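You operate a simulated robot arm through the tools that you are given. There is no shell and no other tool.

The job below is to be done with a simulated two-armed robot. You get a single attempt, and the scene is never put back.

## Task
Stop the smoking, air the smoker till it unlocks, and raise its hood.
Fine: heat off, damper open, blower on till it reads under 25 C, blower off again; the cheeses stay gold.
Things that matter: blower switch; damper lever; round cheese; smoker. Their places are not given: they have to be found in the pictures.

It is judged by the outcome, as a careful person would: the job done as asked, and still so three seconds after it is handed in. It fails if anything else is knocked over, pushed out of place, dropped, spilled or broken.

## Robot
Two 6-joint arms with fingered hands on one trunk that stands fixed in place. Base frame: the origin is at the foot of the trunk, x ahead of it, y to its left, z up. Units: m, rad, N and s.
The left shoulder is at [0.02, 0.157, 0.829], the right one opposite. With the tool pointing down near the work surface each hand reaches from about 0.38 to 0.84 m from the base axis, measured 20 degrees to its own side. Payload 4.1 kg a hand.
The TCP of each hand is the grasp point between the finger pads, 0.033 m short of the fingertips. In the tool frame z runs along the fingers and y along their closing line. Largest opening 0.112 m; the body of the gripper starts 0.039 m behind the TCP. The gripper is a hand of 4 fingers: y runs from the thumb to the fingers, the wrist lies at [-0.016, -0.118, -0.2] in the tool frame, and closing takes about 1.5 s.
Orientation is that of the tool frame in the base frame, as a unit quaternion [x, y, z, w]. With the fingers straight down and the wrist toward the robot, the tool's x, y and z point along [0, 1, 0], [1, 0, 0] and [0, 0, -1] of the base frame.

## Interface
- The arms move only by the tool play_rows. It takes "left_commands", "right_commands" or both (then of equal length, played together; a hand with none holds still); each is a list of rows, each a list of 3 entries, a list of its own where there are three numbers: the finger opening in m, from 0 to 0.112, then the shift along the tool's x, y, z in m, then the turn, a rotation vector about the tool's x, y, z in rad. In form: [[hand, [tx, ty, tz], [wx, wy, wz]], ...]. A call has 1 to 20 rows; each row shifts and turns the commanded pose from where the row before left it, along the tool's axes as they then stand. A row lasts 0.2 s, in which the tool goes at most 0.05 m and 0.15 rad; a call with a longer step from one row to the next is refused whole, and so is a gripper value outside its range. A pose out of reach is approached as far as the arm can. The call stops where the force on the tool passes 40 N (or 10 N more than at its start, if that is more) or the arm is blocked; 0.2 s more then pass. Each finger travels about 0.072 m/s and halts on what it meets, pressing with about 23 N; the grip force reading is that of the motor and also rises with nothing between the fingers. The clock runs only during rows and for 0.2 s after the last one: add rows that do not move to give the fingers time. It gives the time, the measured TCP pose, the force on the tool (base axes), the opening and the grip force at its end, in the units of the frame above (readings bear some noise), with the torque about the TCP (base axes, N m) and any sound that the robot's microphone picked up.
- Cameras (640 x 400 px; columns grow to the right, rows downward): "scene" is now at [0.0489, -0.006, 1.4446]; the picture's right is [-0.07, -1.00, 0.00], its down [-0.73, 0.05, -0.68] and it looks along [0.68, -0.04, -0.73] (base axes); focal length 346 px, centre (320, 200). "left" rides on the left gripper at [-0.066, -0.089, -0.13] in its tool frame; the picture's right is [-0.79, -0.29, 0.54], its down [0.55, -0.71, 0.43] and it looks along [0.26, 0.64, 0.72] (tool axes); focal length 247 px, centre (320, 200). "right" rides on the right gripper at [0.066, -0.089, -0.13] in its tool frame; the picture's right is [-0.79, 0.29, -0.54], its down [-0.55, -0.71, 0.44] and it looks along [-0.26, 0.64, 0.72] (tool axes); focal length 247 px, centre (320, 200).
- capture(camera): a new picture of that camera. The clock stands still meanwhile.
- hand_shape(shape, hand): the hand has 4 fingers and takes this shape, open, in about a second: jaw (thumb against the fingers, like two jaws); tri (thumb and two fingers); tip (a fingertip pinch); poke (one finger out to press); point (the index stretched); flat (the hand flat); cup (the hand cupped); fist (a fist). The gripper value then closes the fingers along that shape, each until it touches; the sizes above hold for jaw. It gives what a move gives, with no picture.
- turn_head(pan, tilt): turns the head with the scene camera to pan (to the left, within 1.501 rad either way) and tilt (down, from -0.506 to 1.204), counted from straight ahead of the robot. It gives what a move gives.
- probe_pixels(camera, pixels): for up to 12 pixels [column, row] of the newest picture of that camera ("zoom" is the newest enlarged one), the place [x, y, z] in the base frame of the surface seen there, good to about 0.002 m. The clock stands still meanwhile.
- zoom(camera, box): a new picture of the part [left, top, right, bottom] of that camera's present view, enlarged. The clock stands still meanwhile.
- hand_in(): hands the job in; it is judged then, once.

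Open the grippers and draw the arms clear of the work before you hand the job in, unless the task says otherwise.

The tools are called after "Request:" as name(argument=value, ...) on one line, values as JSON. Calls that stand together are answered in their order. play_rows: Moves the arms, as the interface text tells. Its arguments: {"type":"object","properties":{"left_commands":{"type":"array"},"right_commands":{"type":"array"}},"required":[]} The other tools are called the same way: hand_shape (shape, hand) gives the hand a shape; turn_head (pan, tilt) turns the head that bears the scene camera; capture (camera) takes a picture; probe_pixels (camera, pixels) gives the place of the surface under pixels of a picture; zoom (camera, box) takes an enlarged picture of a part of a camera's view; hand_in () hands the job in.

At the start:

```text
t: 0.0
left_tool_pos: [0.5699, 0.2312, 0.837]
left_orientation: [0.708, 0.707, 0.001, 0.002]
left_force: [0.2, -0.1, 0.3]
left_moment: [0.0, 0.05, 0.03]
left_width: 0.1114
left_finger_force: 0.0
left_shape: jaw
right_tool_pos: [0.52, -0.218, 0.8676]
right_orientation: [0.707, 0.707, 0.001, 0.001]
right_force: [0.4, -1.0, -0.2]
right_moment: [0.0, 0.0, -0.01]
right_width: 0.1114
right_finger_force: 0.1
right_shape: jaw
head pan, tilt: [-0.066, 0.819]
```

scene: 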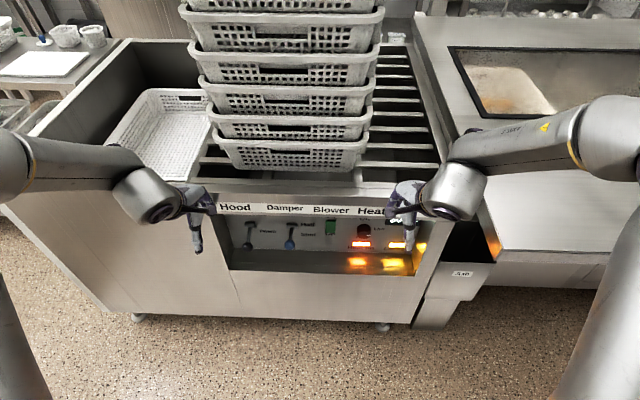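
right: 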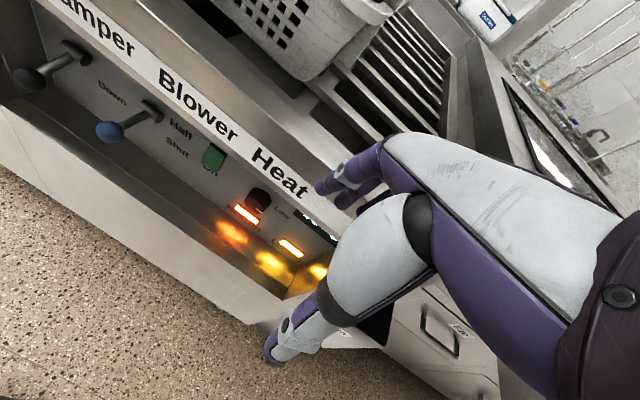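
left: 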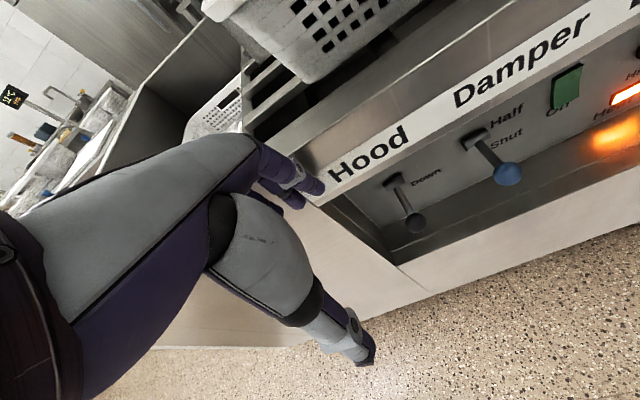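

The pictures show a recessed control panel at about (230-430, 205-270) in the scene, with Hood, Damper, Blower and Heat labels. I zoom in on it to see the controls better.

Request:
zoom(camera="scene", box=[210, 195, 450, 285])

Request:
zoom(camera="right", box=[0, 0, 360, 300])

Request:
zoom(camera="left", box=[320, 0, 640, 260])

```text
2.67 times, centred on (330, 240) of scene
```

zoom: 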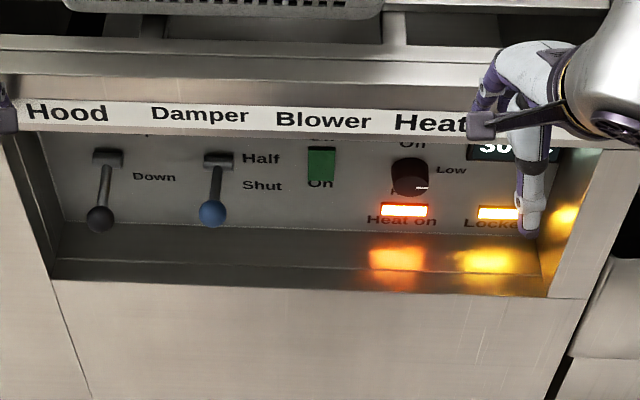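

```text
1.33 times, centred on (180, 150) of right
```

zoom: 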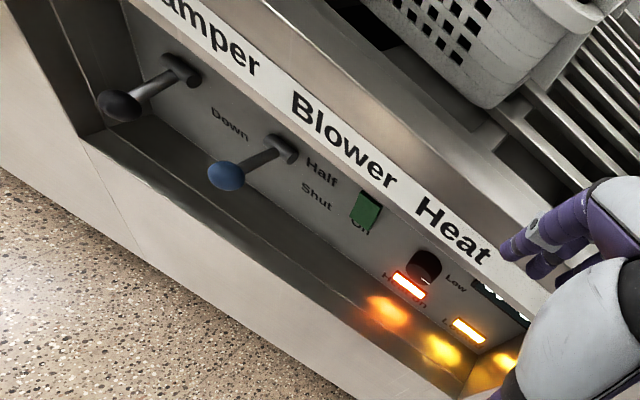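

```text
1.54 times, centred on (480, 130) of left
```

zoom: 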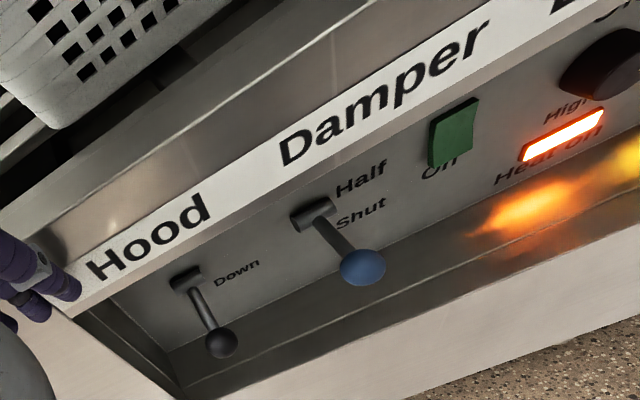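

I probe the panel controls in the scene zoom: hood lever, damper lever, rocker, knob, lamps, and the overhanging label strip.

Request:
zoom(camera="scene", box=[210, 195, 450, 285])

Request:
probe_pixels(camera="zoom", pixels=[[100, 218], [107, 158], [212, 213], [218, 158], [320, 165], [410, 175], [404, 210], [497, 213], [260, 185], [200, 115], [250, 265], [250, 285]])

Request:
probe_pixels(camera="scene", pixels=[[235, 270], [412, 273], [222, 209], [330, 210], [430, 215], [330, 195], [330, 180], [300, 150], [400, 130], [530, 80], [530, 200], [160, 130]])

```text
2.67 times, centred on (330, 240) of scene
```

zoom: 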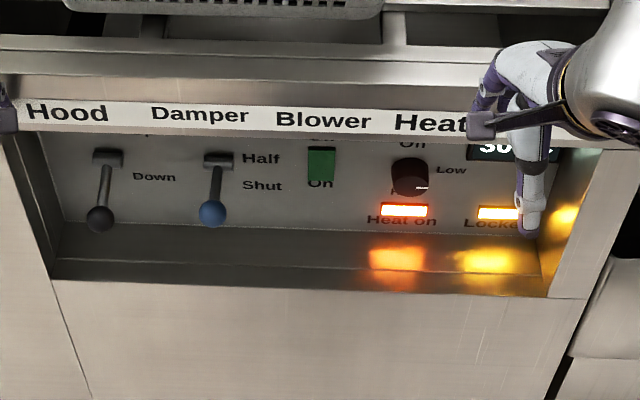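

```text
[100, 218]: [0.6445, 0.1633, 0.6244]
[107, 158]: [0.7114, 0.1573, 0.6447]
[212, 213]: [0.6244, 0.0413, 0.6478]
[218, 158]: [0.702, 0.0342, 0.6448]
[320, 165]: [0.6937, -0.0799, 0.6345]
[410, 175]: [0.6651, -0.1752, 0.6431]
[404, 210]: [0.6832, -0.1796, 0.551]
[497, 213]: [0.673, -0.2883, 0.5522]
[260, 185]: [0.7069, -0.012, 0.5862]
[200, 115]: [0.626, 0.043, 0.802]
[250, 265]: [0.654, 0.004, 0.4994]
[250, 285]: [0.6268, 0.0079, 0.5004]
```

```text
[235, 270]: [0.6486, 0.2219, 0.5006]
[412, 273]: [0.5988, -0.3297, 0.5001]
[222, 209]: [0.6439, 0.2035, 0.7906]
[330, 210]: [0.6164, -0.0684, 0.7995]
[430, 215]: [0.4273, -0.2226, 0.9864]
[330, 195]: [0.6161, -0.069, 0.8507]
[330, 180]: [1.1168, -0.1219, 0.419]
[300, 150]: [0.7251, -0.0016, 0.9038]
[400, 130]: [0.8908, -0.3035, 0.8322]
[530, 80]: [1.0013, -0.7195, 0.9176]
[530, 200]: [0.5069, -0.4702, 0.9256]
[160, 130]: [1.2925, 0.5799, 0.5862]
```

The panel lies at x≈0.67–0.71, slightly yawed, recessed under the label strip (x≈0.62, z≈0.80). I back the right hand off, lower it and pitch it 45° so its camera looks straight at the panel.

Request:
play_rows(right_commands=[[0.11, [0, -0.03, 0], [0, 0, 0]], [0.11, [0, -0.03, 0], [0, 0, 0]], [0.11, [0, 0, 0.04], [0, 0, 0]], [0.11, [0, 0, 0.04], [0, 0, 0]], [0.11, [0, 0, 0.04], [0, 0, 0]], [0.11, [0, 0, 0.04], [0, 0, 0]], [0.11, [0, 0, 0], [-0.131, 0, 0]], [0.11, [0, 0, 0], [-0.131, 0, 0]], [0.11, [0, 0, 0], [-0.131, 0, 0]], [0.11, [0, 0, 0], [-0.131, 0, 0]], [0.11, [0, 0, 0], [-0.131, 0, 0]], [0.11, [0, 0, 0], [-0.131, 0, 0]], [0.11, [0, 0, 0], [0, 0, 0]]])

Request:
capture(camera="right")

Request:
capture(camera="scene")

```text
t: 2.8
left_tool_pos: [0.5701, 0.2298, 0.8369]
left_orientation: [0.707, 0.707, 0.001, 0.0]
left_force: [0.4, 1.0, 0.0]
left_moment: [-0.02, -0.04, 0.01]
left_width: 0.1116
left_finger_force: 0.1
left_shape: jaw
right_tool_pos: [0.4837, -0.2248, 0.7089]
right_orientation: [0.653, 0.654, 0.271, 0.27]
right_force: [0.1, -0.8, 0.6]
right_moment: [-0.04, 0.01, 0.01]
right_width: 0.11
right_finger_force: 0.2
right_shape: jaw
right hand out of reach, approached as far as the arm can: row 12
head pan, tilt: [-0.066, 0.819]
```

```text
taken
```

right: 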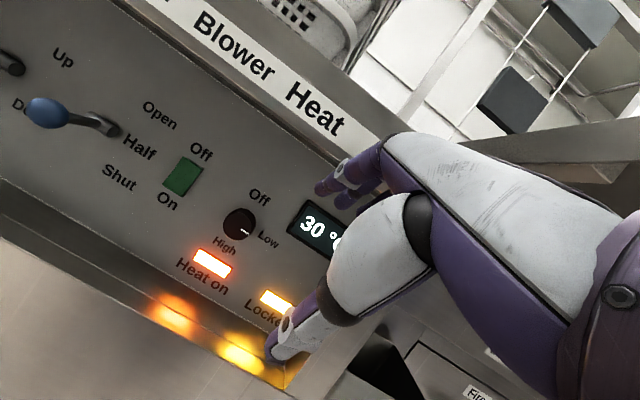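

```text
taken
```

scene: 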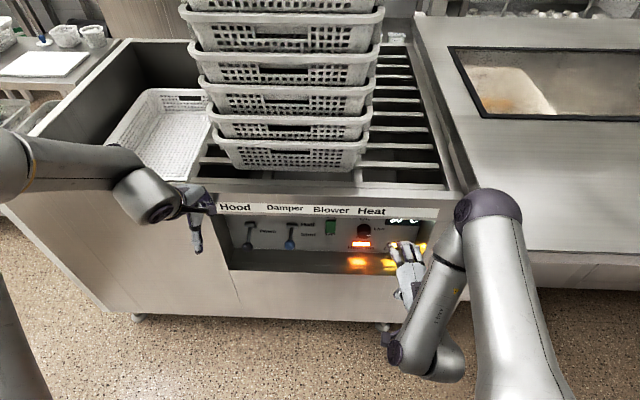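

The camera now reads: Hood Up/Down, Damper Open/Half/Shut, Blower Off(top)/On(bottom), Heat knob Off(top)/Low(right)/High(lower left), display 30 °C. I zoom for details, and look around with the head to find the smoker hood and the cheeses.

Request:
zoom(camera="right", box=[0, 20, 352, 240])

Request:
probe_pixels(camera="right", pixels=[[45, 113], [110, 126], [183, 176], [190, 165], [172, 190], [240, 224], [225, 210], [310, 222], [212, 262], [130, 178], [250, 100], [12, 62]])

Request:
turn_head(pan=-0.6, tilt=0.6)

Request:
capture(camera="scene")

```text
1.82 times, centred on (176, 130) of right
```

zoom: 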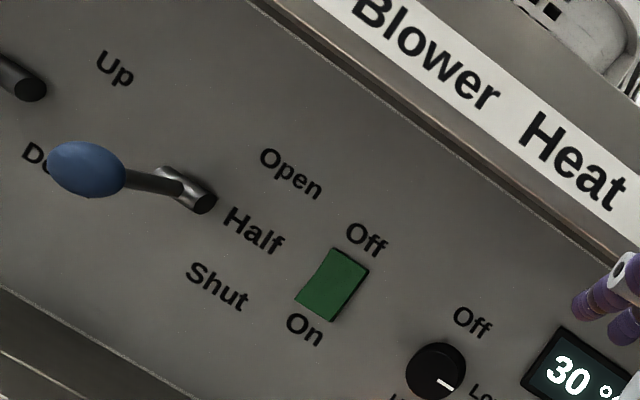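

```text
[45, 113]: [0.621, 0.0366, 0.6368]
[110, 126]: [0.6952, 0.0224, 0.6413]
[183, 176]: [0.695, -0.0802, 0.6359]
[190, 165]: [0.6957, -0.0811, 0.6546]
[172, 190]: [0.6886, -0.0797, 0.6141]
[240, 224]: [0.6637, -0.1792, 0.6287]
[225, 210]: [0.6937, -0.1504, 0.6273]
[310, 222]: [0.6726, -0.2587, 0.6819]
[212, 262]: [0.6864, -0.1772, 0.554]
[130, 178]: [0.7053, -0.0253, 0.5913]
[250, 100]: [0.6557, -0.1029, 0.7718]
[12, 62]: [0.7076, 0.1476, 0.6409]
```

```text
t: 3.8
left_tool_pos: [0.5709, 0.2326, 0.8382]
left_orientation: [0.706, 0.708, 0.0, 0.001]
left_force: [-0.6, 0.7, 0.1]
left_moment: [-0.03, 0.02, -0.01]
left_width: 0.1115
left_finger_force: 0.0
left_shape: jaw
right_tool_pos: [0.4836, -0.2245, 0.7092]
right_orientation: [0.653, 0.654, 0.271, 0.269]
right_force: [0.2, 0.1, -0.6]
right_moment: [0.03, 0.03, -0.01]
right_width: 0.1099
right_finger_force: 0.1
right_shape: jaw
head pan, tilt: [-0.6, 0.6]
```

```text
taken
```

scene: 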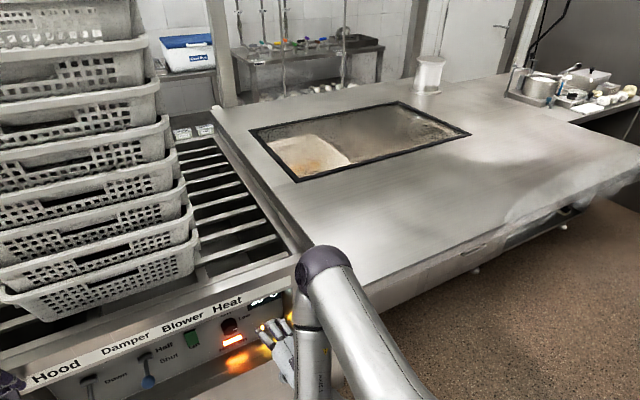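

The rocker sits with its bottom proud (x 0.6886 against 0.6957 on top), so it is Off now. I zoom on the glazed unit on the right at (360,140), and look to the left for the smoker and the cheeses.

Request:
zoom(camera="scene", box=[200, 80, 500, 260])

Request:
turn_head(pan=0.5, tilt=0.6)

Request:
capture(camera="scene")

Request:
turn_head(pan=-0.066, tilt=0.4)

Request:
capture(camera="scene")

```text
2.13 times, centred on (350, 170) of scene
```

zoom: 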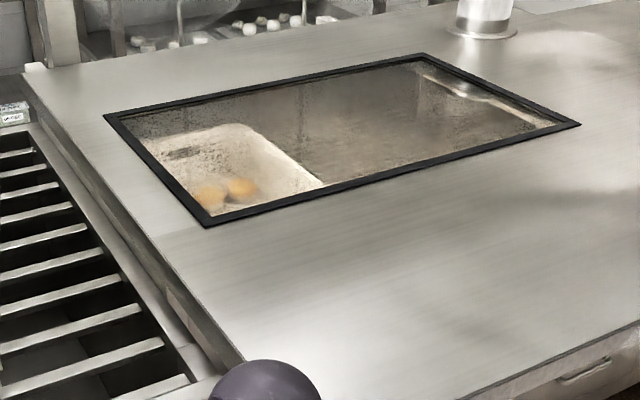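

```text
t: 5.1
left_tool_pos: [0.5693, 0.2312, 0.8374]
left_orientation: [0.708, 0.707, 0.0, 0.001]
left_force: [0.2, 0.0, -0.2]
left_moment: [0.0, 0.0, 0.02]
left_width: 0.1113
left_finger_force: 0.1
left_shape: jaw
right_tool_pos: [0.4835, -0.2247, 0.7089]
right_orientation: [0.653, 0.654, 0.271, 0.27]
right_force: [0.1, 0.0, -0.7]
right_moment: [-0.01, 0.01, 0.02]
right_width: 0.1105
right_finger_force: 0.1
right_shape: jaw
head pan, tilt: [0.499, 0.6]
```

```text
taken
```

scene: 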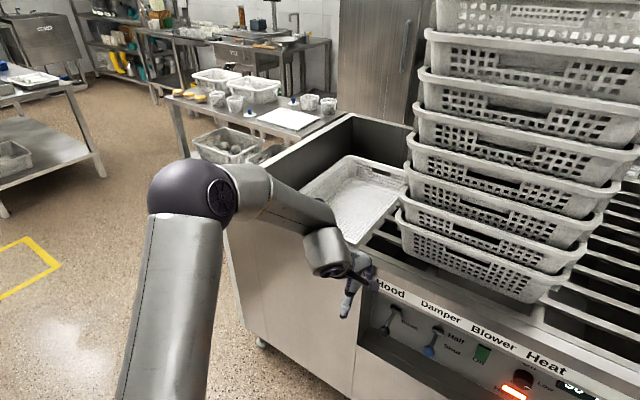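

```text
t: 6.1
left_tool_pos: [0.5702, 0.2309, 0.8377]
left_orientation: [0.707, 0.707, 0.0, 0.0]
left_force: [0.5, -0.1, -0.1]
left_moment: [0.01, 0.0, -0.02]
left_width: 0.1115
left_finger_force: 0.0
left_shape: jaw
right_tool_pos: [0.4833, -0.2255, 0.7095]
right_orientation: [0.653, 0.654, 0.271, 0.27]
right_force: [0.0, -0.8, 0.3]
right_moment: [0.02, 0.03, -0.01]
right_width: 0.1103
right_finger_force: 0.0
right_shape: jaw
head pan, tilt: [-0.066, 0.4]
```

```text
taken
```

scene: 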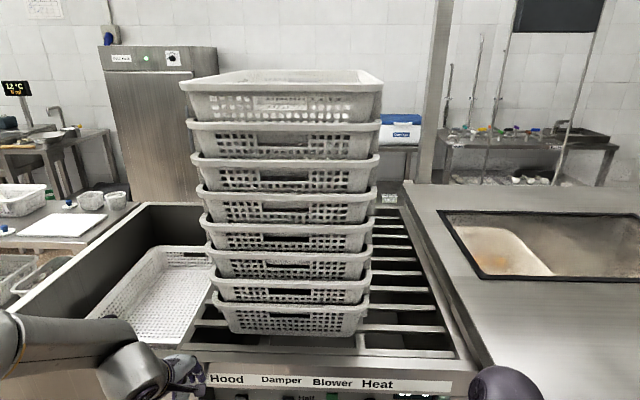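

The smoker is the glazed unit on the right, with two gold cheeses behind the glass. I now measure the knob, rocker and lever precisely with the right camera.

Request:
zoom(camera="right", box=[160, 140, 320, 240])

Request:
probe_pixels(camera="zoom", pixels=[[320, 335], [290, 310], [350, 310], [375, 350], [300, 375], [335, 370], [260, 330], [100, 110], [60, 185], [120, 130], [150, 100], [90, 170]])

```text
4.00 times, centred on (240, 190) of right
```

zoom: 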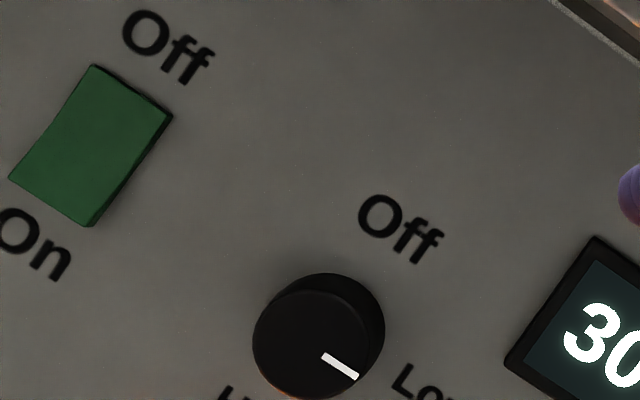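

```text
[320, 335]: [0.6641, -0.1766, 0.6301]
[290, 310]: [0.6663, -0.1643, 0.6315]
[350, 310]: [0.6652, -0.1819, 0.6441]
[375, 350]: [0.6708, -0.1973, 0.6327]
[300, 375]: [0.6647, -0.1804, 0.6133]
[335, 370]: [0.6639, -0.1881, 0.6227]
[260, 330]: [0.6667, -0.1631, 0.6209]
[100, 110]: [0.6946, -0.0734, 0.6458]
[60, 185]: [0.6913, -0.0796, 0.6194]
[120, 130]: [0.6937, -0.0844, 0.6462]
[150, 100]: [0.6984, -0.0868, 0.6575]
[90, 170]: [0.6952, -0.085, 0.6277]
```

The knob's front centre is at about (0.664, −0.176, 0.628), radius 0.02, protruding 0.027; its pointer is at Low, so Off is a 90° counter-clockwise turn. I pitch the right hand forward and bring it to a standoff in front of the knob.

Request:
play_rows(right_commands=[[0.09, [0.009, 0.0014, 0.0198], [-0.131, 0, 0]], [0.09, [0.009, -0.0012, 0.0198], [-0.131, 0, 0]], [0.09, [0.009, -0.0038, 0.0195], [-0.131, 0, 0]], [0.09, [0.009, -0.0063, 0.0188], [-0.131, 0, 0]], [0.09, [0.009, -0.0087, 0.0179], [-0.131, 0, 0]], [0.09, [0.009, -0.0109, 0.0166], [-0.131, 0, 0]], [0.09, [0, 0, 0], [0, -0.096, 0]], [0.09, [0, 0, 0], [0, 0, 0]]])

Request:
capture(camera="right")

Request:
turn_head(pan=-0.15, tilt=0.819)

Request:
capture(camera="scene")

```text
t: 7.9
left_tool_pos: [0.57, 0.232, 0.8377]
left_orientation: [0.708, 0.706, 0.001, 0.001]
left_force: [-0.9, -0.5, 0.2]
left_moment: [-0.02, 0.0, -0.01]
left_width: 0.1115
left_finger_force: 0.1
left_shape: jaw
right_tool_pos: [0.6513, -0.1945, 0.623]
right_orientation: [0.523, 0.474, 0.476, 0.524]
right_force: [-0.5, 0.2, 0.0]
right_moment: [0.0, 0.0, 0.0]
right_width: 0.0903
right_finger_force: 0.1
right_shape: jaw
right hand out of reach, approached as far as the arm can: row 1, 2, 3, 4
head pan, tilt: [-0.066, 0.4]
```

```text
taken
```

right: 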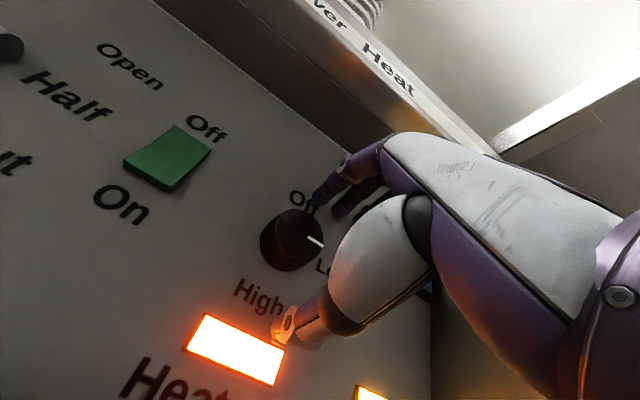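

```text
t: 8.8
left_tool_pos: [0.5714, 0.2315, 0.8372]
left_orientation: [0.707, 0.707, 0.001, 0.0]
left_force: [-1.3, 0.2, 0.7]
left_moment: [0.0, 0.0, -0.01]
left_width: 0.1115
left_finger_force: 0.0
left_shape: jaw
right_tool_pos: [0.6513, -0.1938, 0.6246]
right_orientation: [0.522, 0.474, 0.477, 0.524]
right_force: [-0.3, 0.7, 0.7]
right_moment: [0.02, 0.0, 0.01]
right_width: 0.0902
right_finger_force: 0.0
right_shape: jaw
head pan, tilt: [-0.15, 0.819]
```

```text
taken
```

scene: 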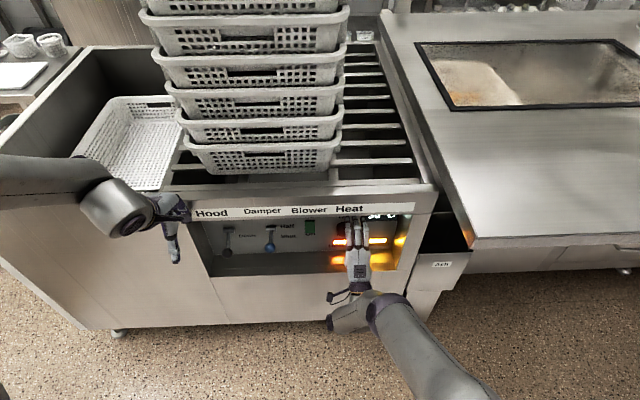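

The arm ended at (0.651, −0.194, 0.623), fingers above and thumb below the knob without contact, about 19 mm right of centre. I centre it on the knob and roll +0.785 rad so that the 90° counter-clockwise turn can follow.

Request:
play_rows(right_commands=[[0.09, [0.0185, 0.004, -0.003], [0, 0, 0]], [0.09, [0, 0, 0], [0, 0, 0.131]], [0.09, [0, 0, 0], [0, 0, 0.131]], [0.09, [0, 0, 0], [0, 0, 0.131]], [0.09, [0, 0, 0], [0, 0, 0.131]], [0.09, [0, 0, 0], [0, 0, 0.131]], [0.09, [0, 0, 0], [0, 0, 0.131]], [0.09, [0, 0, 0], [0, 0, 0]]])

Request:
capture(camera="right")

Request:
capture(camera="scene")

```text
t: 10.6
left_tool_pos: [0.5708, 0.2319, 0.8385]
left_orientation: [0.707, 0.707, 0.001, 0.0]
left_force: [0.7, 0.0, -0.3]
left_moment: [0.04, 0.01, 0.02]
left_width: 0.1116
left_finger_force: 0.0
left_shape: jaw
right_tool_pos: [0.6466, -0.1784, 0.6342]
right_orientation: [0.665, 0.238, 0.641, 0.301]
right_force: [0.5, 0.3, -0.5]
right_moment: [-0.01, -0.02, 0.0]
right_width: 0.0902
right_finger_force: 0.1
right_shape: jaw
right hand out of reach, approached as far as the arm can: row 3, 5
head pan, tilt: [-0.15, 0.819]
```

```text
taken
```

right: 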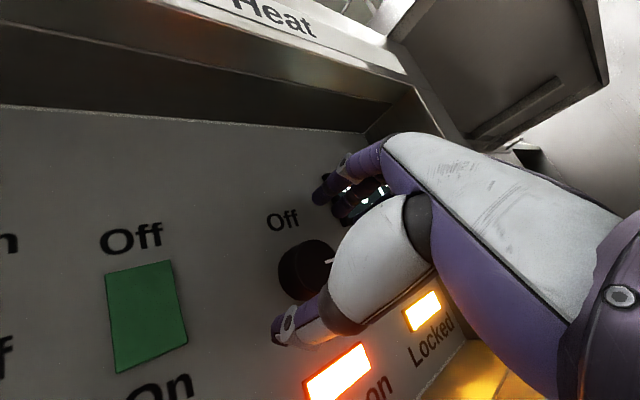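

```text
taken
```

scene: 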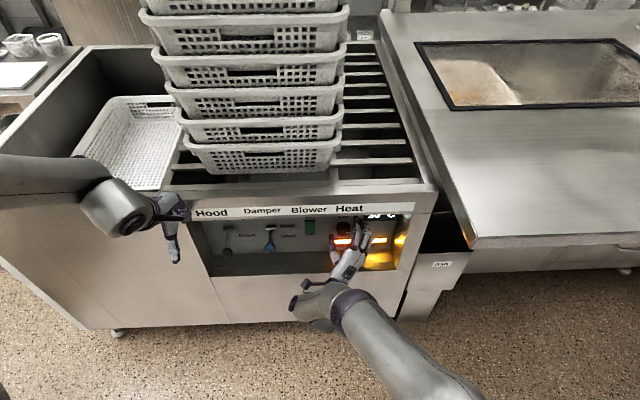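

The roll is now 45° and the TCP is about 4 mm right and 6 mm above the knob axis. I correct that and close the fingers on the knob.

Request:
play_rows(right_commands=[[0.09, [-0.0015, -0.007, 0.0036], [0, 0, 0]], [0.07, [0, 0, 0], [0, 0, 0]], [0.05, [0, 0, 0], [0, 0, 0]], [0.035, [0, 0, 0], [0, 0, 0]], [0.03, [0, 0, 0], [0, 0, 0]], [0.03, [0, 0, 0], [0, 0, 0]], [0.03, [0, 0, 0], [0, 0, 0]]])

Request:
capture(camera="right")

```text
t: 12.2
left_tool_pos: [0.5702, 0.2318, 0.8371]
left_orientation: [0.707, 0.708, 0.0, 0.001]
left_force: [0.6, 0.4, 1.0]
left_moment: [0.04, 0.0, 0.01]
left_width: 0.1117
left_finger_force: 0.1
left_shape: jaw
right_tool_pos: [0.6496, -0.1753, 0.6325]
right_orientation: [0.666, 0.238, 0.64, 0.301]
right_force: [-2.0, 5.4, -2.5]
right_moment: [0.06, 0.12, 0.13]
right_width: 0.0323
right_finger_force: 0.0
right_shape: jaw
right hand out of reach, approached as far as the arm can: row 1
head pan, tilt: [-0.15, 0.819]
```

```text
taken
```

right: 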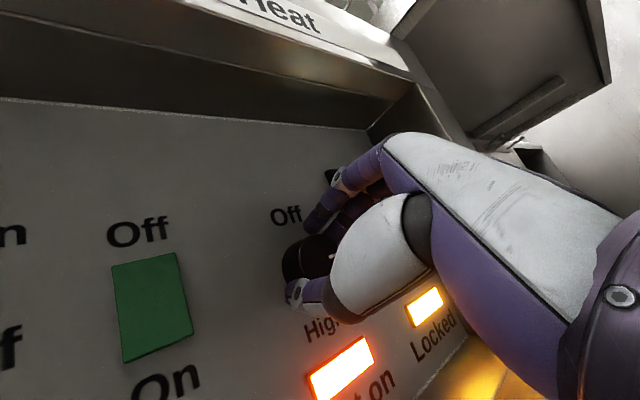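

The fingers are on the knob (force rises to ~6 N, opening 0.032). I tighten the grip and start the counter-clockwise roll in the first half.

Request:
play_rows(right_commands=[[0.015, [0, 0, 0], [0, 0, 0]], [0.015, [0, 0, 0], [0, 0, 0]], [0.015, [0, 0, 0], [0, 0, -0.131]], [0.015, [0, 0, 0], [0, 0, -0.131]], [0.015, [0, 0, 0], [0, 0, -0.131]], [0.015, [0, 0, 0], [0, 0, -0.131]], [0.015, [0, 0, 0], [0, 0, -0.131]], [0.015, [0, 0, 0], [0, 0, -0.131]]])

Request:
capture(camera="right")

```text
t: 13.9
left_tool_pos: [0.571, 0.2327, 0.8377]
left_orientation: [0.707, 0.707, 0.0, 0.0]
left_force: [0.6, 0.2, 0.2]
left_moment: [0.0, 0.0, -0.02]
left_width: 0.1117
left_finger_force: 0.1
left_shape: jaw
right_tool_pos: [0.6481, -0.1738, 0.6339]
right_orientation: [0.523, 0.476, 0.476, 0.523]
right_force: [9.9, 16.0, -11.0]
right_moment: [0.23, 0.19, 0.32]
right_width: 0.0302
right_finger_force: 23.0
right_shape: jaw
right hand out of reach, approached as far as the arm can: row 3
head pan, tilt: [-0.15, 0.819]
```

```text
taken
```

right: 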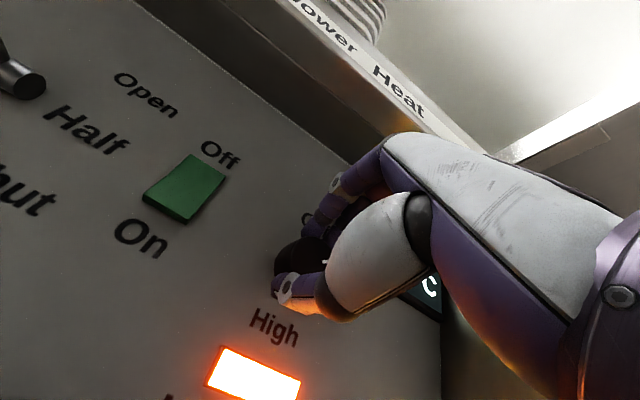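

Roll is back to neutral, the knob gripped (23 N); side forces show the hand sits slightly high and right. I correct by a few mm and continue the turn another 45°.

Request:
play_rows(right_commands=[[0.015, [0.002, -0.003, 0], [0, 0, -0.131]], [0.015, [0.001, -0.001, 0], [0, 0, -0.131]], [0.015, [0, 0, 0], [0, 0, -0.131]], [0.015, [0, 0, 0], [0, 0, -0.131]], [0.015, [0, 0, 0], [0, 0, -0.131]], [0.015, [0, 0, 0], [0, 0, -0.131]]])

Request:
capture(camera="right")

Request:
zoom(camera="scene", box=[190, 195, 430, 285])

```text
t: 15.3
left_tool_pos: [0.5712, 0.2317, 0.8375]
left_orientation: [0.707, 0.707, 0.0, 0.0]
left_force: [0.0, -0.4, 0.5]
left_moment: [0.02, 0.01, -0.03]
left_width: 0.1115
left_finger_force: 0.0
left_shape: jaw
right_tool_pos: [0.6477, -0.1728, 0.6297]
right_orientation: [0.3, 0.64, 0.239, 0.665]
right_force: [10.5, 15.2, -16.9]
right_moment: [0.13, 0.18, 0.46]
right_width: 0.0285
right_finger_force: 23.0
right_shape: jaw
head pan, tilt: [-0.15, 0.819]
```

```text
taken
```

right: 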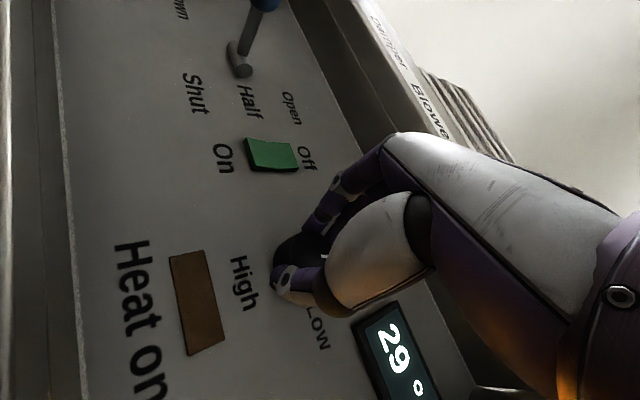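

```text
2.67 times, centred on (310, 240) of scene
```

zoom: 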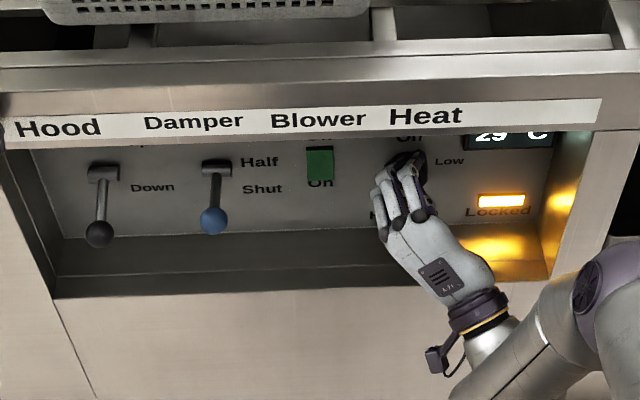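

The Heat-on lamp has gone out and the display reads 29 °C. I open the fingers and back off to check the knob's pointer.

Request:
play_rows(right_commands=[[0.04, [0, 0, 0], [0, 0, 0]], [0.06, [0, 0, 0], [0, 0, 0]], [0.08, [0, 0, 0], [0, 0, 0]], [0.09, [0, 0, 0], [0, 0, 0]], [0.09, [0, 0, -0.02], [0, 0, 0]], [0.09, [0, 0, -0.03], [0, 0, 0]], [0.09, [0, 0, -0.03], [0, 0, 0]]])

Request:
zoom(camera="scene", box=[190, 195, 430, 285])

Request:
capture(camera="right")

```text
t: 16.9
left_tool_pos: [0.5706, 0.2321, 0.8377]
left_orientation: [0.707, 0.707, 0.0, 0.001]
left_force: [0.2, 0.8, 0.6]
left_moment: [0.02, 0.0, 0.02]
left_width: 0.1115
left_finger_force: 0.0
left_shape: jaw
right_tool_pos: [0.5682, -0.1654, 0.6306]
right_orientation: [0.302, 0.638, 0.239, 0.667]
right_force: [0.6, -0.3, 0.7]
right_moment: [0.0, -0.01, -0.02]
right_width: 0.0896
right_finger_force: 0.1
right_shape: jaw
head pan, tilt: [-0.15, 0.819]
```

```text
2.67 times, centred on (310, 240) of scene
```

zoom: 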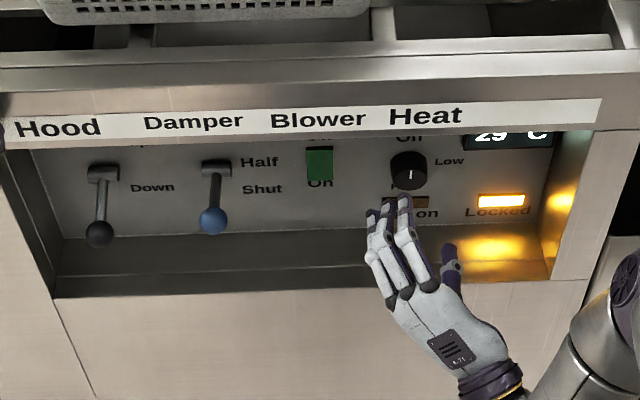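

```text
taken
```

right: 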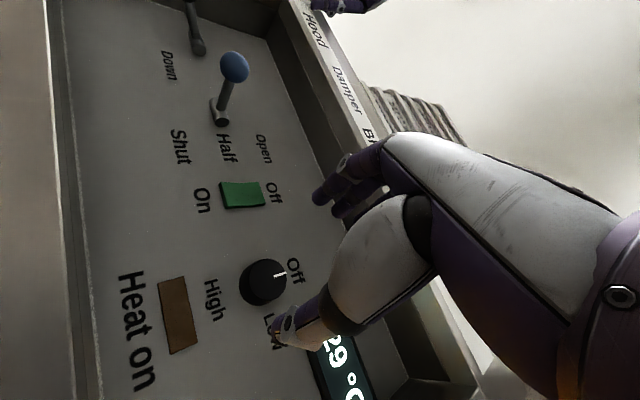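

The knob points at Off and the lamp is dark. Next the damper lever (blue ball at about (0.625, 0.037, 0.637), at Half): I move the right hand left in front of it and roll it back so the thumb is below.

Request:
play_rows(right_commands=[[0.09, [0.0293, 0.0292, -0.0087], [0, 0, 0]], [0.09, [0.0293, 0.0292, -0.0087], [0, 0, 0]], [0.09, [0.0293, 0.0292, -0.0087], [0, 0, 0]], [0.09, [0.0293, 0.0292, -0.0087], [0, 0, 0]], [0.09, [0.0293, 0.0292, -0.0087], [0, 0, 0]], [0.09, [0, 0, 0], [0, 0, 0.131]], [0.09, [0, 0, 0], [0, 0, 0.131]], [0.09, [0, 0, 0], [0, 0, 0.131]], [0.09, [0, 0, 0], [0, 0, 0.131]], [0.09, [0, 0, 0], [0, 0, 0.131]], [0.09, [0, 0, 0], [0, 0, 0.131]], [0.09, [0, 0, 0], [0, 0, 0]]])

Request:
capture(camera="right")

Request:
capture(camera="scene")

Request:
capture(camera="left")

```text
t: 19.6
left_tool_pos: [0.5703, 0.2315, 0.8383]
left_orientation: [0.707, 0.707, 0.001, 0.001]
left_force: [-1.0, 0.6, 0.1]
left_moment: [-0.03, 0.0, -0.02]
left_width: 0.1115
left_finger_force: 0.1
left_shape: jaw
right_tool_pos: [0.607, 0.0244, 0.6714]
right_orientation: [0.525, 0.483, 0.472, 0.517]
right_force: [0.2, 0.1, -1.0]
right_moment: [-0.02, -0.03, -0.03]
right_width: 0.0898
right_finger_force: 0.0
right_shape: jaw
right hand out of reach, approached as far as the arm can: row 1, 2, 3, 7, 8, 9, 10, 11
head pan, tilt: [-0.15, 0.819]
```

```text
taken
```

right: 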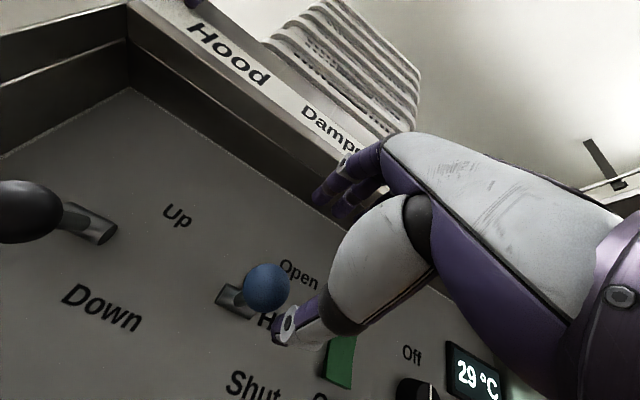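

```text
taken
```

scene: 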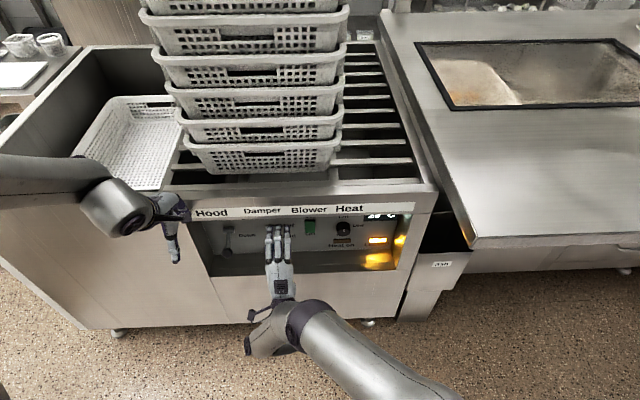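

```text
taken
```

left: 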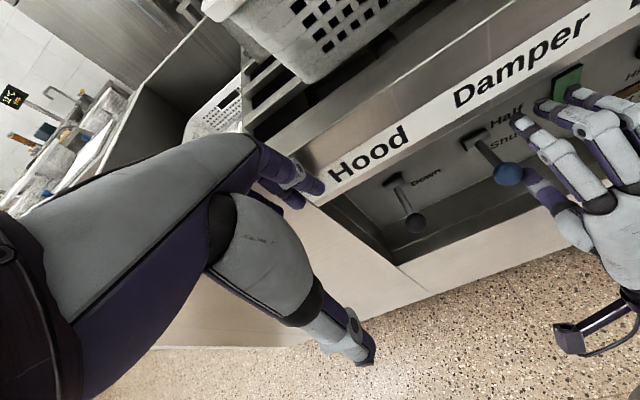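

The damper ball shows at (267,288) in the right picture, with the thumb tip just to its right. I probe the levers precisely before going further.

Request:
probe_pixels(camera="right", pixels=[[267, 288], [250, 285], [280, 275], [267, 305], [235, 297], [25, 210], [85, 228], [288, 325], [300, 268], [178, 213], [100, 308]])

Request:
probe_pixels(camera="left", pixels=[[508, 175], [508, 165], [415, 223], [395, 180], [480, 135], [415, 200]])

```text
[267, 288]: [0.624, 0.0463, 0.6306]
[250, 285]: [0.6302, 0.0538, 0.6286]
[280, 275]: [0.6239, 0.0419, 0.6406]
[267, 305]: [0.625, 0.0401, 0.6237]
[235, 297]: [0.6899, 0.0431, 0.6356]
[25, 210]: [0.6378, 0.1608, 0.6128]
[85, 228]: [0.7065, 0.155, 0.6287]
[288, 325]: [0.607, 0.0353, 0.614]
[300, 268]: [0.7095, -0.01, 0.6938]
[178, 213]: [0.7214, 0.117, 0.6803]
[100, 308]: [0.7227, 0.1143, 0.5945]
```

```text
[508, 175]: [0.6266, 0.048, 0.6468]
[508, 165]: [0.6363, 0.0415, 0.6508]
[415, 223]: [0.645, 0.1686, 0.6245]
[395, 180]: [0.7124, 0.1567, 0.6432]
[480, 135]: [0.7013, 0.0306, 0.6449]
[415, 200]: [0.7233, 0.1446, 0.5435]
```

The damper ball's centre is about (0.636, 0.045, 0.635), lever horizontal at Half; the hood ball is at about (0.65, 0.166, 0.612), ~20° below horizontal. I shift right, go down, then left, so the thumb ends up under the ball.

Request:
play_rows(right_commands=[[0.09, [-0.014, 0, 0], [0, 0, 0]], [0.09, [0, -0.02, 0], [0, 0, 0]], [0.09, [0, -0.016, 0], [0, 0, 0]], [0.09, [0, 0, 0], [0, 0, 0]]])

Request:
capture(camera="right")

Request:
capture(camera="left")

```text
t: 20.6
left_tool_pos: [0.5695, 0.2317, 0.8377]
left_orientation: [0.707, 0.707, 0.0, 0.001]
left_force: [0.5, -0.1, -0.2]
left_moment: [0.02, 0.0, 0.01]
left_width: 0.1114
left_finger_force: 0.0
left_shape: jaw
right_tool_pos: [0.61, 0.0174, 0.6755]
right_orientation: [0.524, 0.478, 0.475, 0.522]
right_force: [0.5, -0.5, 0.4]
right_moment: [-0.01, -0.01, 0.01]
right_width: 0.0897
right_finger_force: 0.2
right_shape: jaw
right hand out of reach, approached as far as the arm can: row 1, 2, 3
head pan, tilt: [-0.15, 0.819]
```

```text
taken
```

right: 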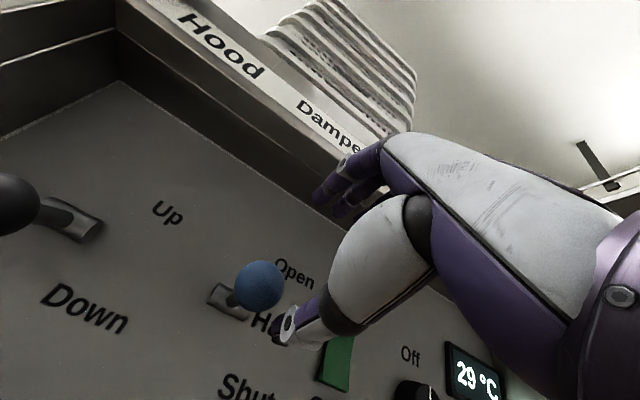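

```text
taken
```

left: 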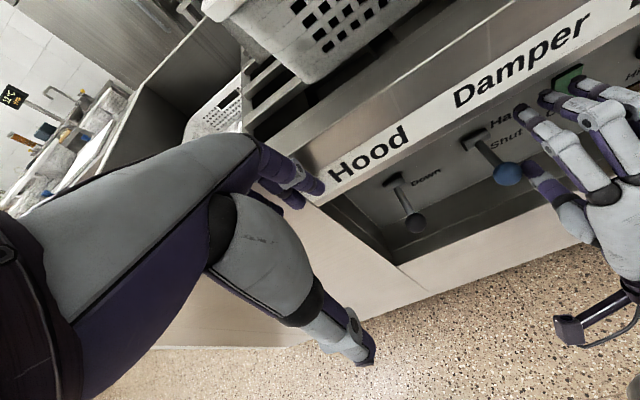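

The upright hand pose is at the arm's limit here (rows 1–3 out of reach, z stays 0.675). I pitch the hand back by 0.52 rad so the wrist sits higher, staying to the right of the ball.

Request:
play_rows(right_commands=[[0.09, [-0.004, 0, -0.005], [0.131, 0, 0]], [0.09, [-0.004, 0, -0.005], [0.131, 0, 0]], [0.09, [-0.004, 0, 0], [0.131, 0, 0]], [0.09, [0, 0, 0], [0.131, 0, 0]], [0.09, [0, 0, 0], [0, 0, 0]]])

Request:
capture(camera="right")

```text
t: 21.8
left_tool_pos: [0.5706, 0.231, 0.8372]
left_orientation: [0.707, 0.707, 0.001, 0.001]
left_force: [0.4, 0.1, -0.4]
left_moment: [0.0, 0.02, 0.02]
left_width: 0.1115
left_finger_force: 0.0
left_shape: jaw
right_tool_pos: [0.6, 0.0071, 0.6765]
right_orientation: [0.642, 0.582, 0.336, 0.369]
right_force: [0.3, 0.5, 0.7]
right_moment: [0.01, 0.02, -0.02]
right_width: 0.09
right_finger_force: 0.1
right_shape: jaw
head pan, tilt: [-0.15, 0.819]
```

```text
taken
```

right: 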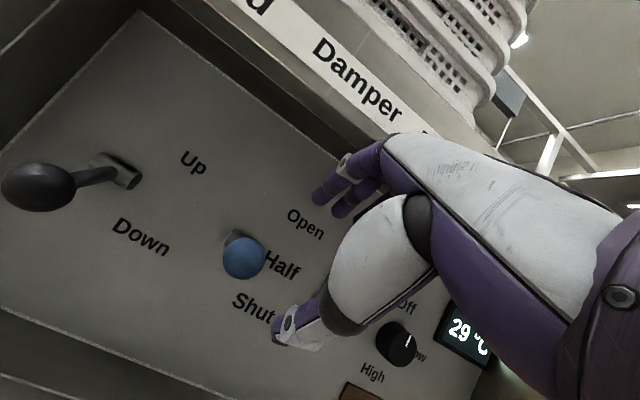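

Now the pose is within reach at (0.600, 0.007, 0.6765). I retreat a little, shift left to line up with the ball, and check before advancing.

Request:
play_rows(right_commands=[[0.09, [0, -0.01, -0.015], [0, 0, 0]], [0.09, [0, -0.01, -0.007], [0, 0, 0]], [0.09, [0.02, 0, 0], [0, 0, 0]], [0.09, [0.0204, 0, 0], [0, 0, 0]], [0.09, [0, 0, 0], [0, 0, 0]]])

Request:
capture(camera="right")

Request:
capture(camera="left")

```text
t: 22.9
left_tool_pos: [0.5701, 0.2317, 0.8379]
left_orientation: [0.707, 0.707, 0.001, 0.001]
left_force: [-1.0, -1.0, -0.7]
left_moment: [-0.04, 0.02, 0.04]
left_width: 0.1115
left_finger_force: 0.0
left_shape: jaw
right_tool_pos: [0.5744, 0.05, 0.6682]
right_orientation: [0.641, 0.582, 0.336, 0.371]
right_force: [0.3, 0.2, -0.6]
right_moment: [0.04, 0.01, 0.03]
right_width: 0.0897
right_finger_force: 0.0
right_shape: jaw
head pan, tilt: [-0.15, 0.819]
```

```text
taken
```

right: 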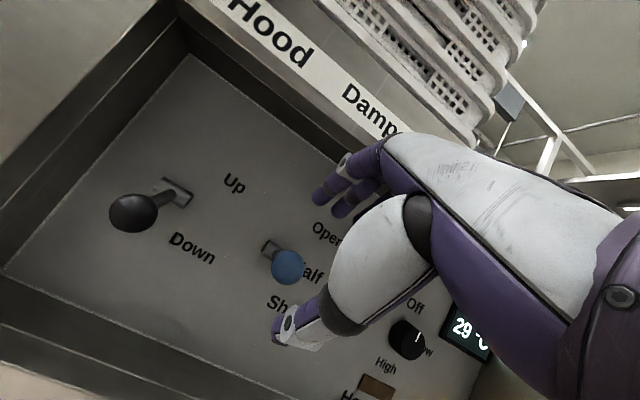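

```text
taken
```

left: 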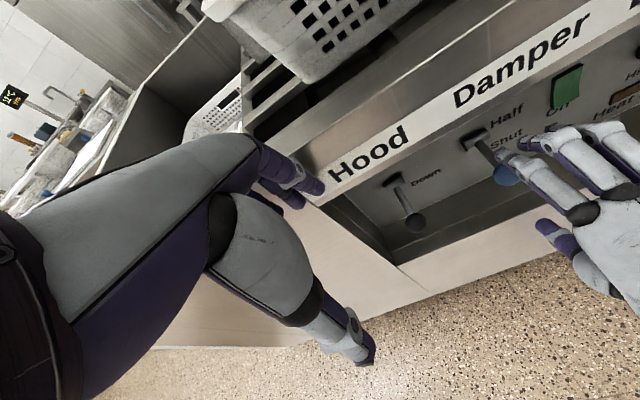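

The hand is lined up at (0.574, 0.050, 0.668), with the ball between fingers and thumb. I advance 0.06 m along the fingers.

Request:
play_rows(right_commands=[[0.09, [0, 0, 0.02], [0, 0, 0]], [0.09, [0, 0, 0.02], [0, 0, 0]], [0.09, [0, 0, 0.02], [0, 0, 0]], [0.09, [0, 0, 0], [0, 0, 0]]])

Request:
capture(camera="right")

Request:
capture(camera="left")

```text
t: 23.9
left_tool_pos: [0.571, 0.233, 0.8376]
left_orientation: [0.708, 0.707, 0.001, 0.001]
left_force: [-0.1, 0.6, 0.2]
left_moment: [0.0, -0.03, -0.01]
left_width: 0.1115
left_finger_force: 0.2
left_shape: jaw
right_tool_pos: [0.6264, 0.0454, 0.6385]
right_orientation: [0.64, 0.582, 0.337, 0.37]
right_force: [0.3, -1.0, 0.5]
right_moment: [-0.03, 0.02, 0.01]
right_width: 0.09
right_finger_force: 0.1
right_shape: jaw
head pan, tilt: [-0.15, 0.819]
```

```text
taken
```

right: 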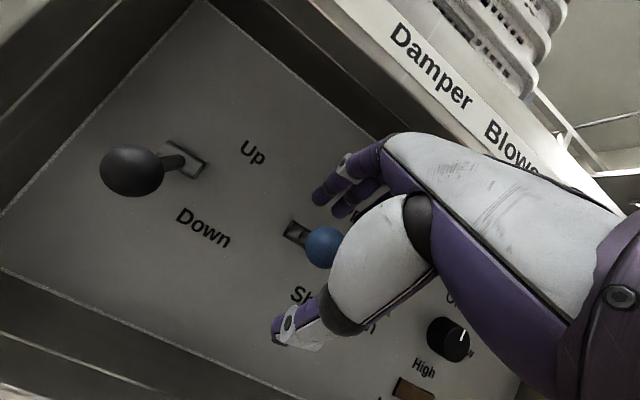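

```text
taken
```

left: 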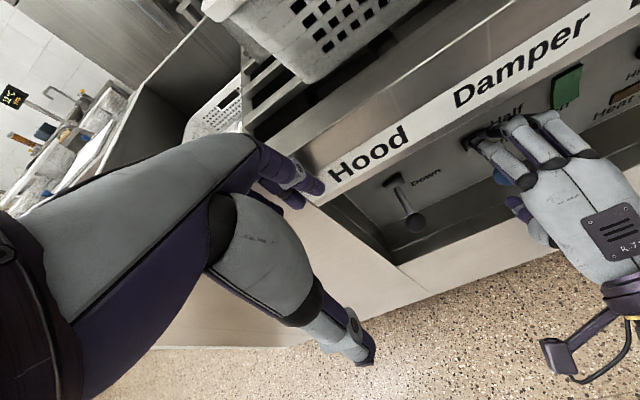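

The ball sits between thumb and fingers with no contact force. I close on it gently.

Request:
play_rows(right_commands=[[0.07, [0, 0, 0], [0, 0, 0]], [0.05, [0, 0, 0], [0, 0, 0]], [0.035, [0, 0, 0], [0, 0, 0]], [0.025, [0, 0, 0], [0, 0, 0]], [0.02, [0, 0, 0], [0, 0, 0]], [0.02, [0, 0, 0], [0, 0, 0]]])

Request:
capture(camera="right")

```text
t: 25.4
left_tool_pos: [0.5697, 0.2307, 0.8373]
left_orientation: [0.708, 0.707, 0.001, 0.0]
left_force: [0.3, 0.5, -0.2]
left_moment: [0.0, 0.0, 0.01]
left_width: 0.1116
left_finger_force: 0.1
left_shape: jaw
right_tool_pos: [0.6272, 0.0444, 0.6387]
right_orientation: [0.641, 0.581, 0.337, 0.371]
right_force: [0.7, -0.3, 2.2]
right_moment: [0.0, -0.06, 0.01]
right_width: 0.0207
right_finger_force: 0.0
right_shape: jaw
head pan, tilt: [-0.15, 0.819]
```

```text
taken
```

right: 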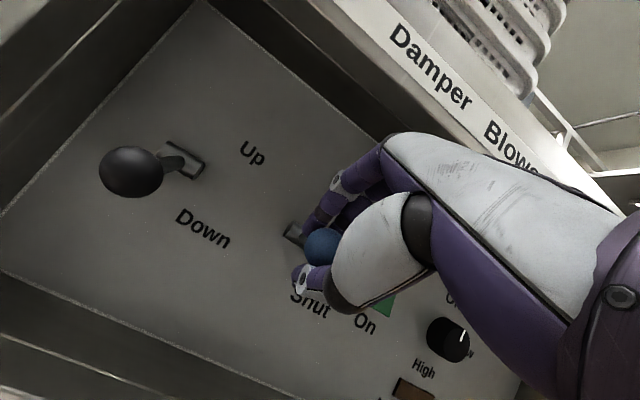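

The fingers enclose the ball (opening 0.021). I lift it toward Open in small steps, along the lever's arc.

Request:
play_rows(right_commands=[[0.015, [0, 0.0075, -0.005], [0.06, 0, 0]], [0.015, [0, 0.008, -0.004], [0.06, 0, 0]], [0.015, [0, 0.009, -0.003], [0.06, 0, 0]], [0.015, [0, 0.009, -0.002], [0.06, 0, 0]], [0.015, [0, 0, 0], [0, 0, 0]]])

Request:
capture(camera="right")

Request:
capture(camera="left")

```text
t: 26.6
left_tool_pos: [0.5709, 0.2323, 0.8373]
left_orientation: [0.707, 0.708, 0.001, 0.0]
left_force: [0.2, -0.1, -0.7]
left_moment: [0.01, 0.02, 0.0]
left_width: 0.1116
left_finger_force: 0.1
left_shape: jaw
right_tool_pos: [0.6334, 0.0435, 0.6722]
right_orientation: [0.681, 0.62, 0.262, 0.289]
right_force: [10.1, 2.8, -18.4]
right_moment: [0.01, 0.32, 0.0]
right_width: 0.0169
right_finger_force: 23.2
right_shape: jaw
head pan, tilt: [-0.15, 0.819]
```

```text
taken
```

right: 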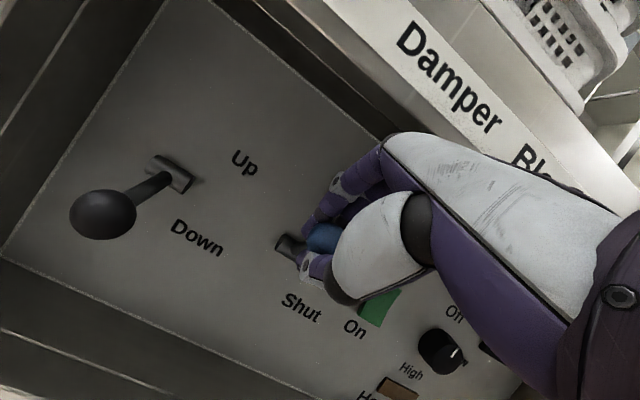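

```text
taken
```

left: 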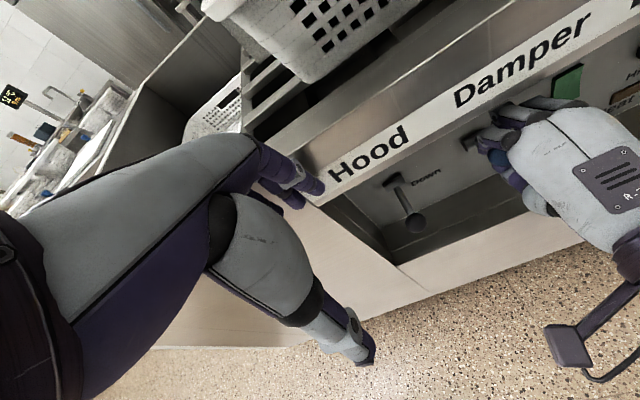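

The hand rose 34 mm with 18 N pressing back, which fits the lever nearing its upper stop (~22°). I press up a little further to be sure, then open the fingers and look.

Request:
play_rows(right_commands=[[0.015, [0, 0.004, -0.003], [0.02, 0, 0]], [0.015, [0, 0.002, -0.001], [0, 0, 0]], [0.015, [0, 0, 0], [0, 0, 0]]])

Request:
capture(camera="right")

```text
t: 27.4
left_tool_pos: [0.5707, 0.2315, 0.8364]
left_orientation: [0.707, 0.707, -0.001, 0.0]
left_force: [0.3, 0.5, 0.5]
left_moment: [-0.02, 0.01, 0.01]
left_width: 0.1114
left_finger_force: 0.1
left_shape: jaw
right_tool_pos: [0.6347, 0.0436, 0.6772]
right_orientation: [0.684, 0.623, 0.256, 0.281]
right_force: [14.2, 2.8, -35.6]
right_moment: [-0.01, 0.23, 0.01]
right_width: 0.0161
right_finger_force: 22.9
right_shape: jaw
head pan, tilt: [-0.15, 0.819]
```

```text
taken
```

right: 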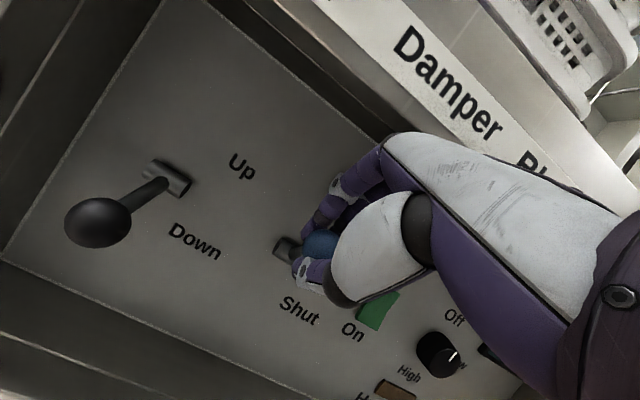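

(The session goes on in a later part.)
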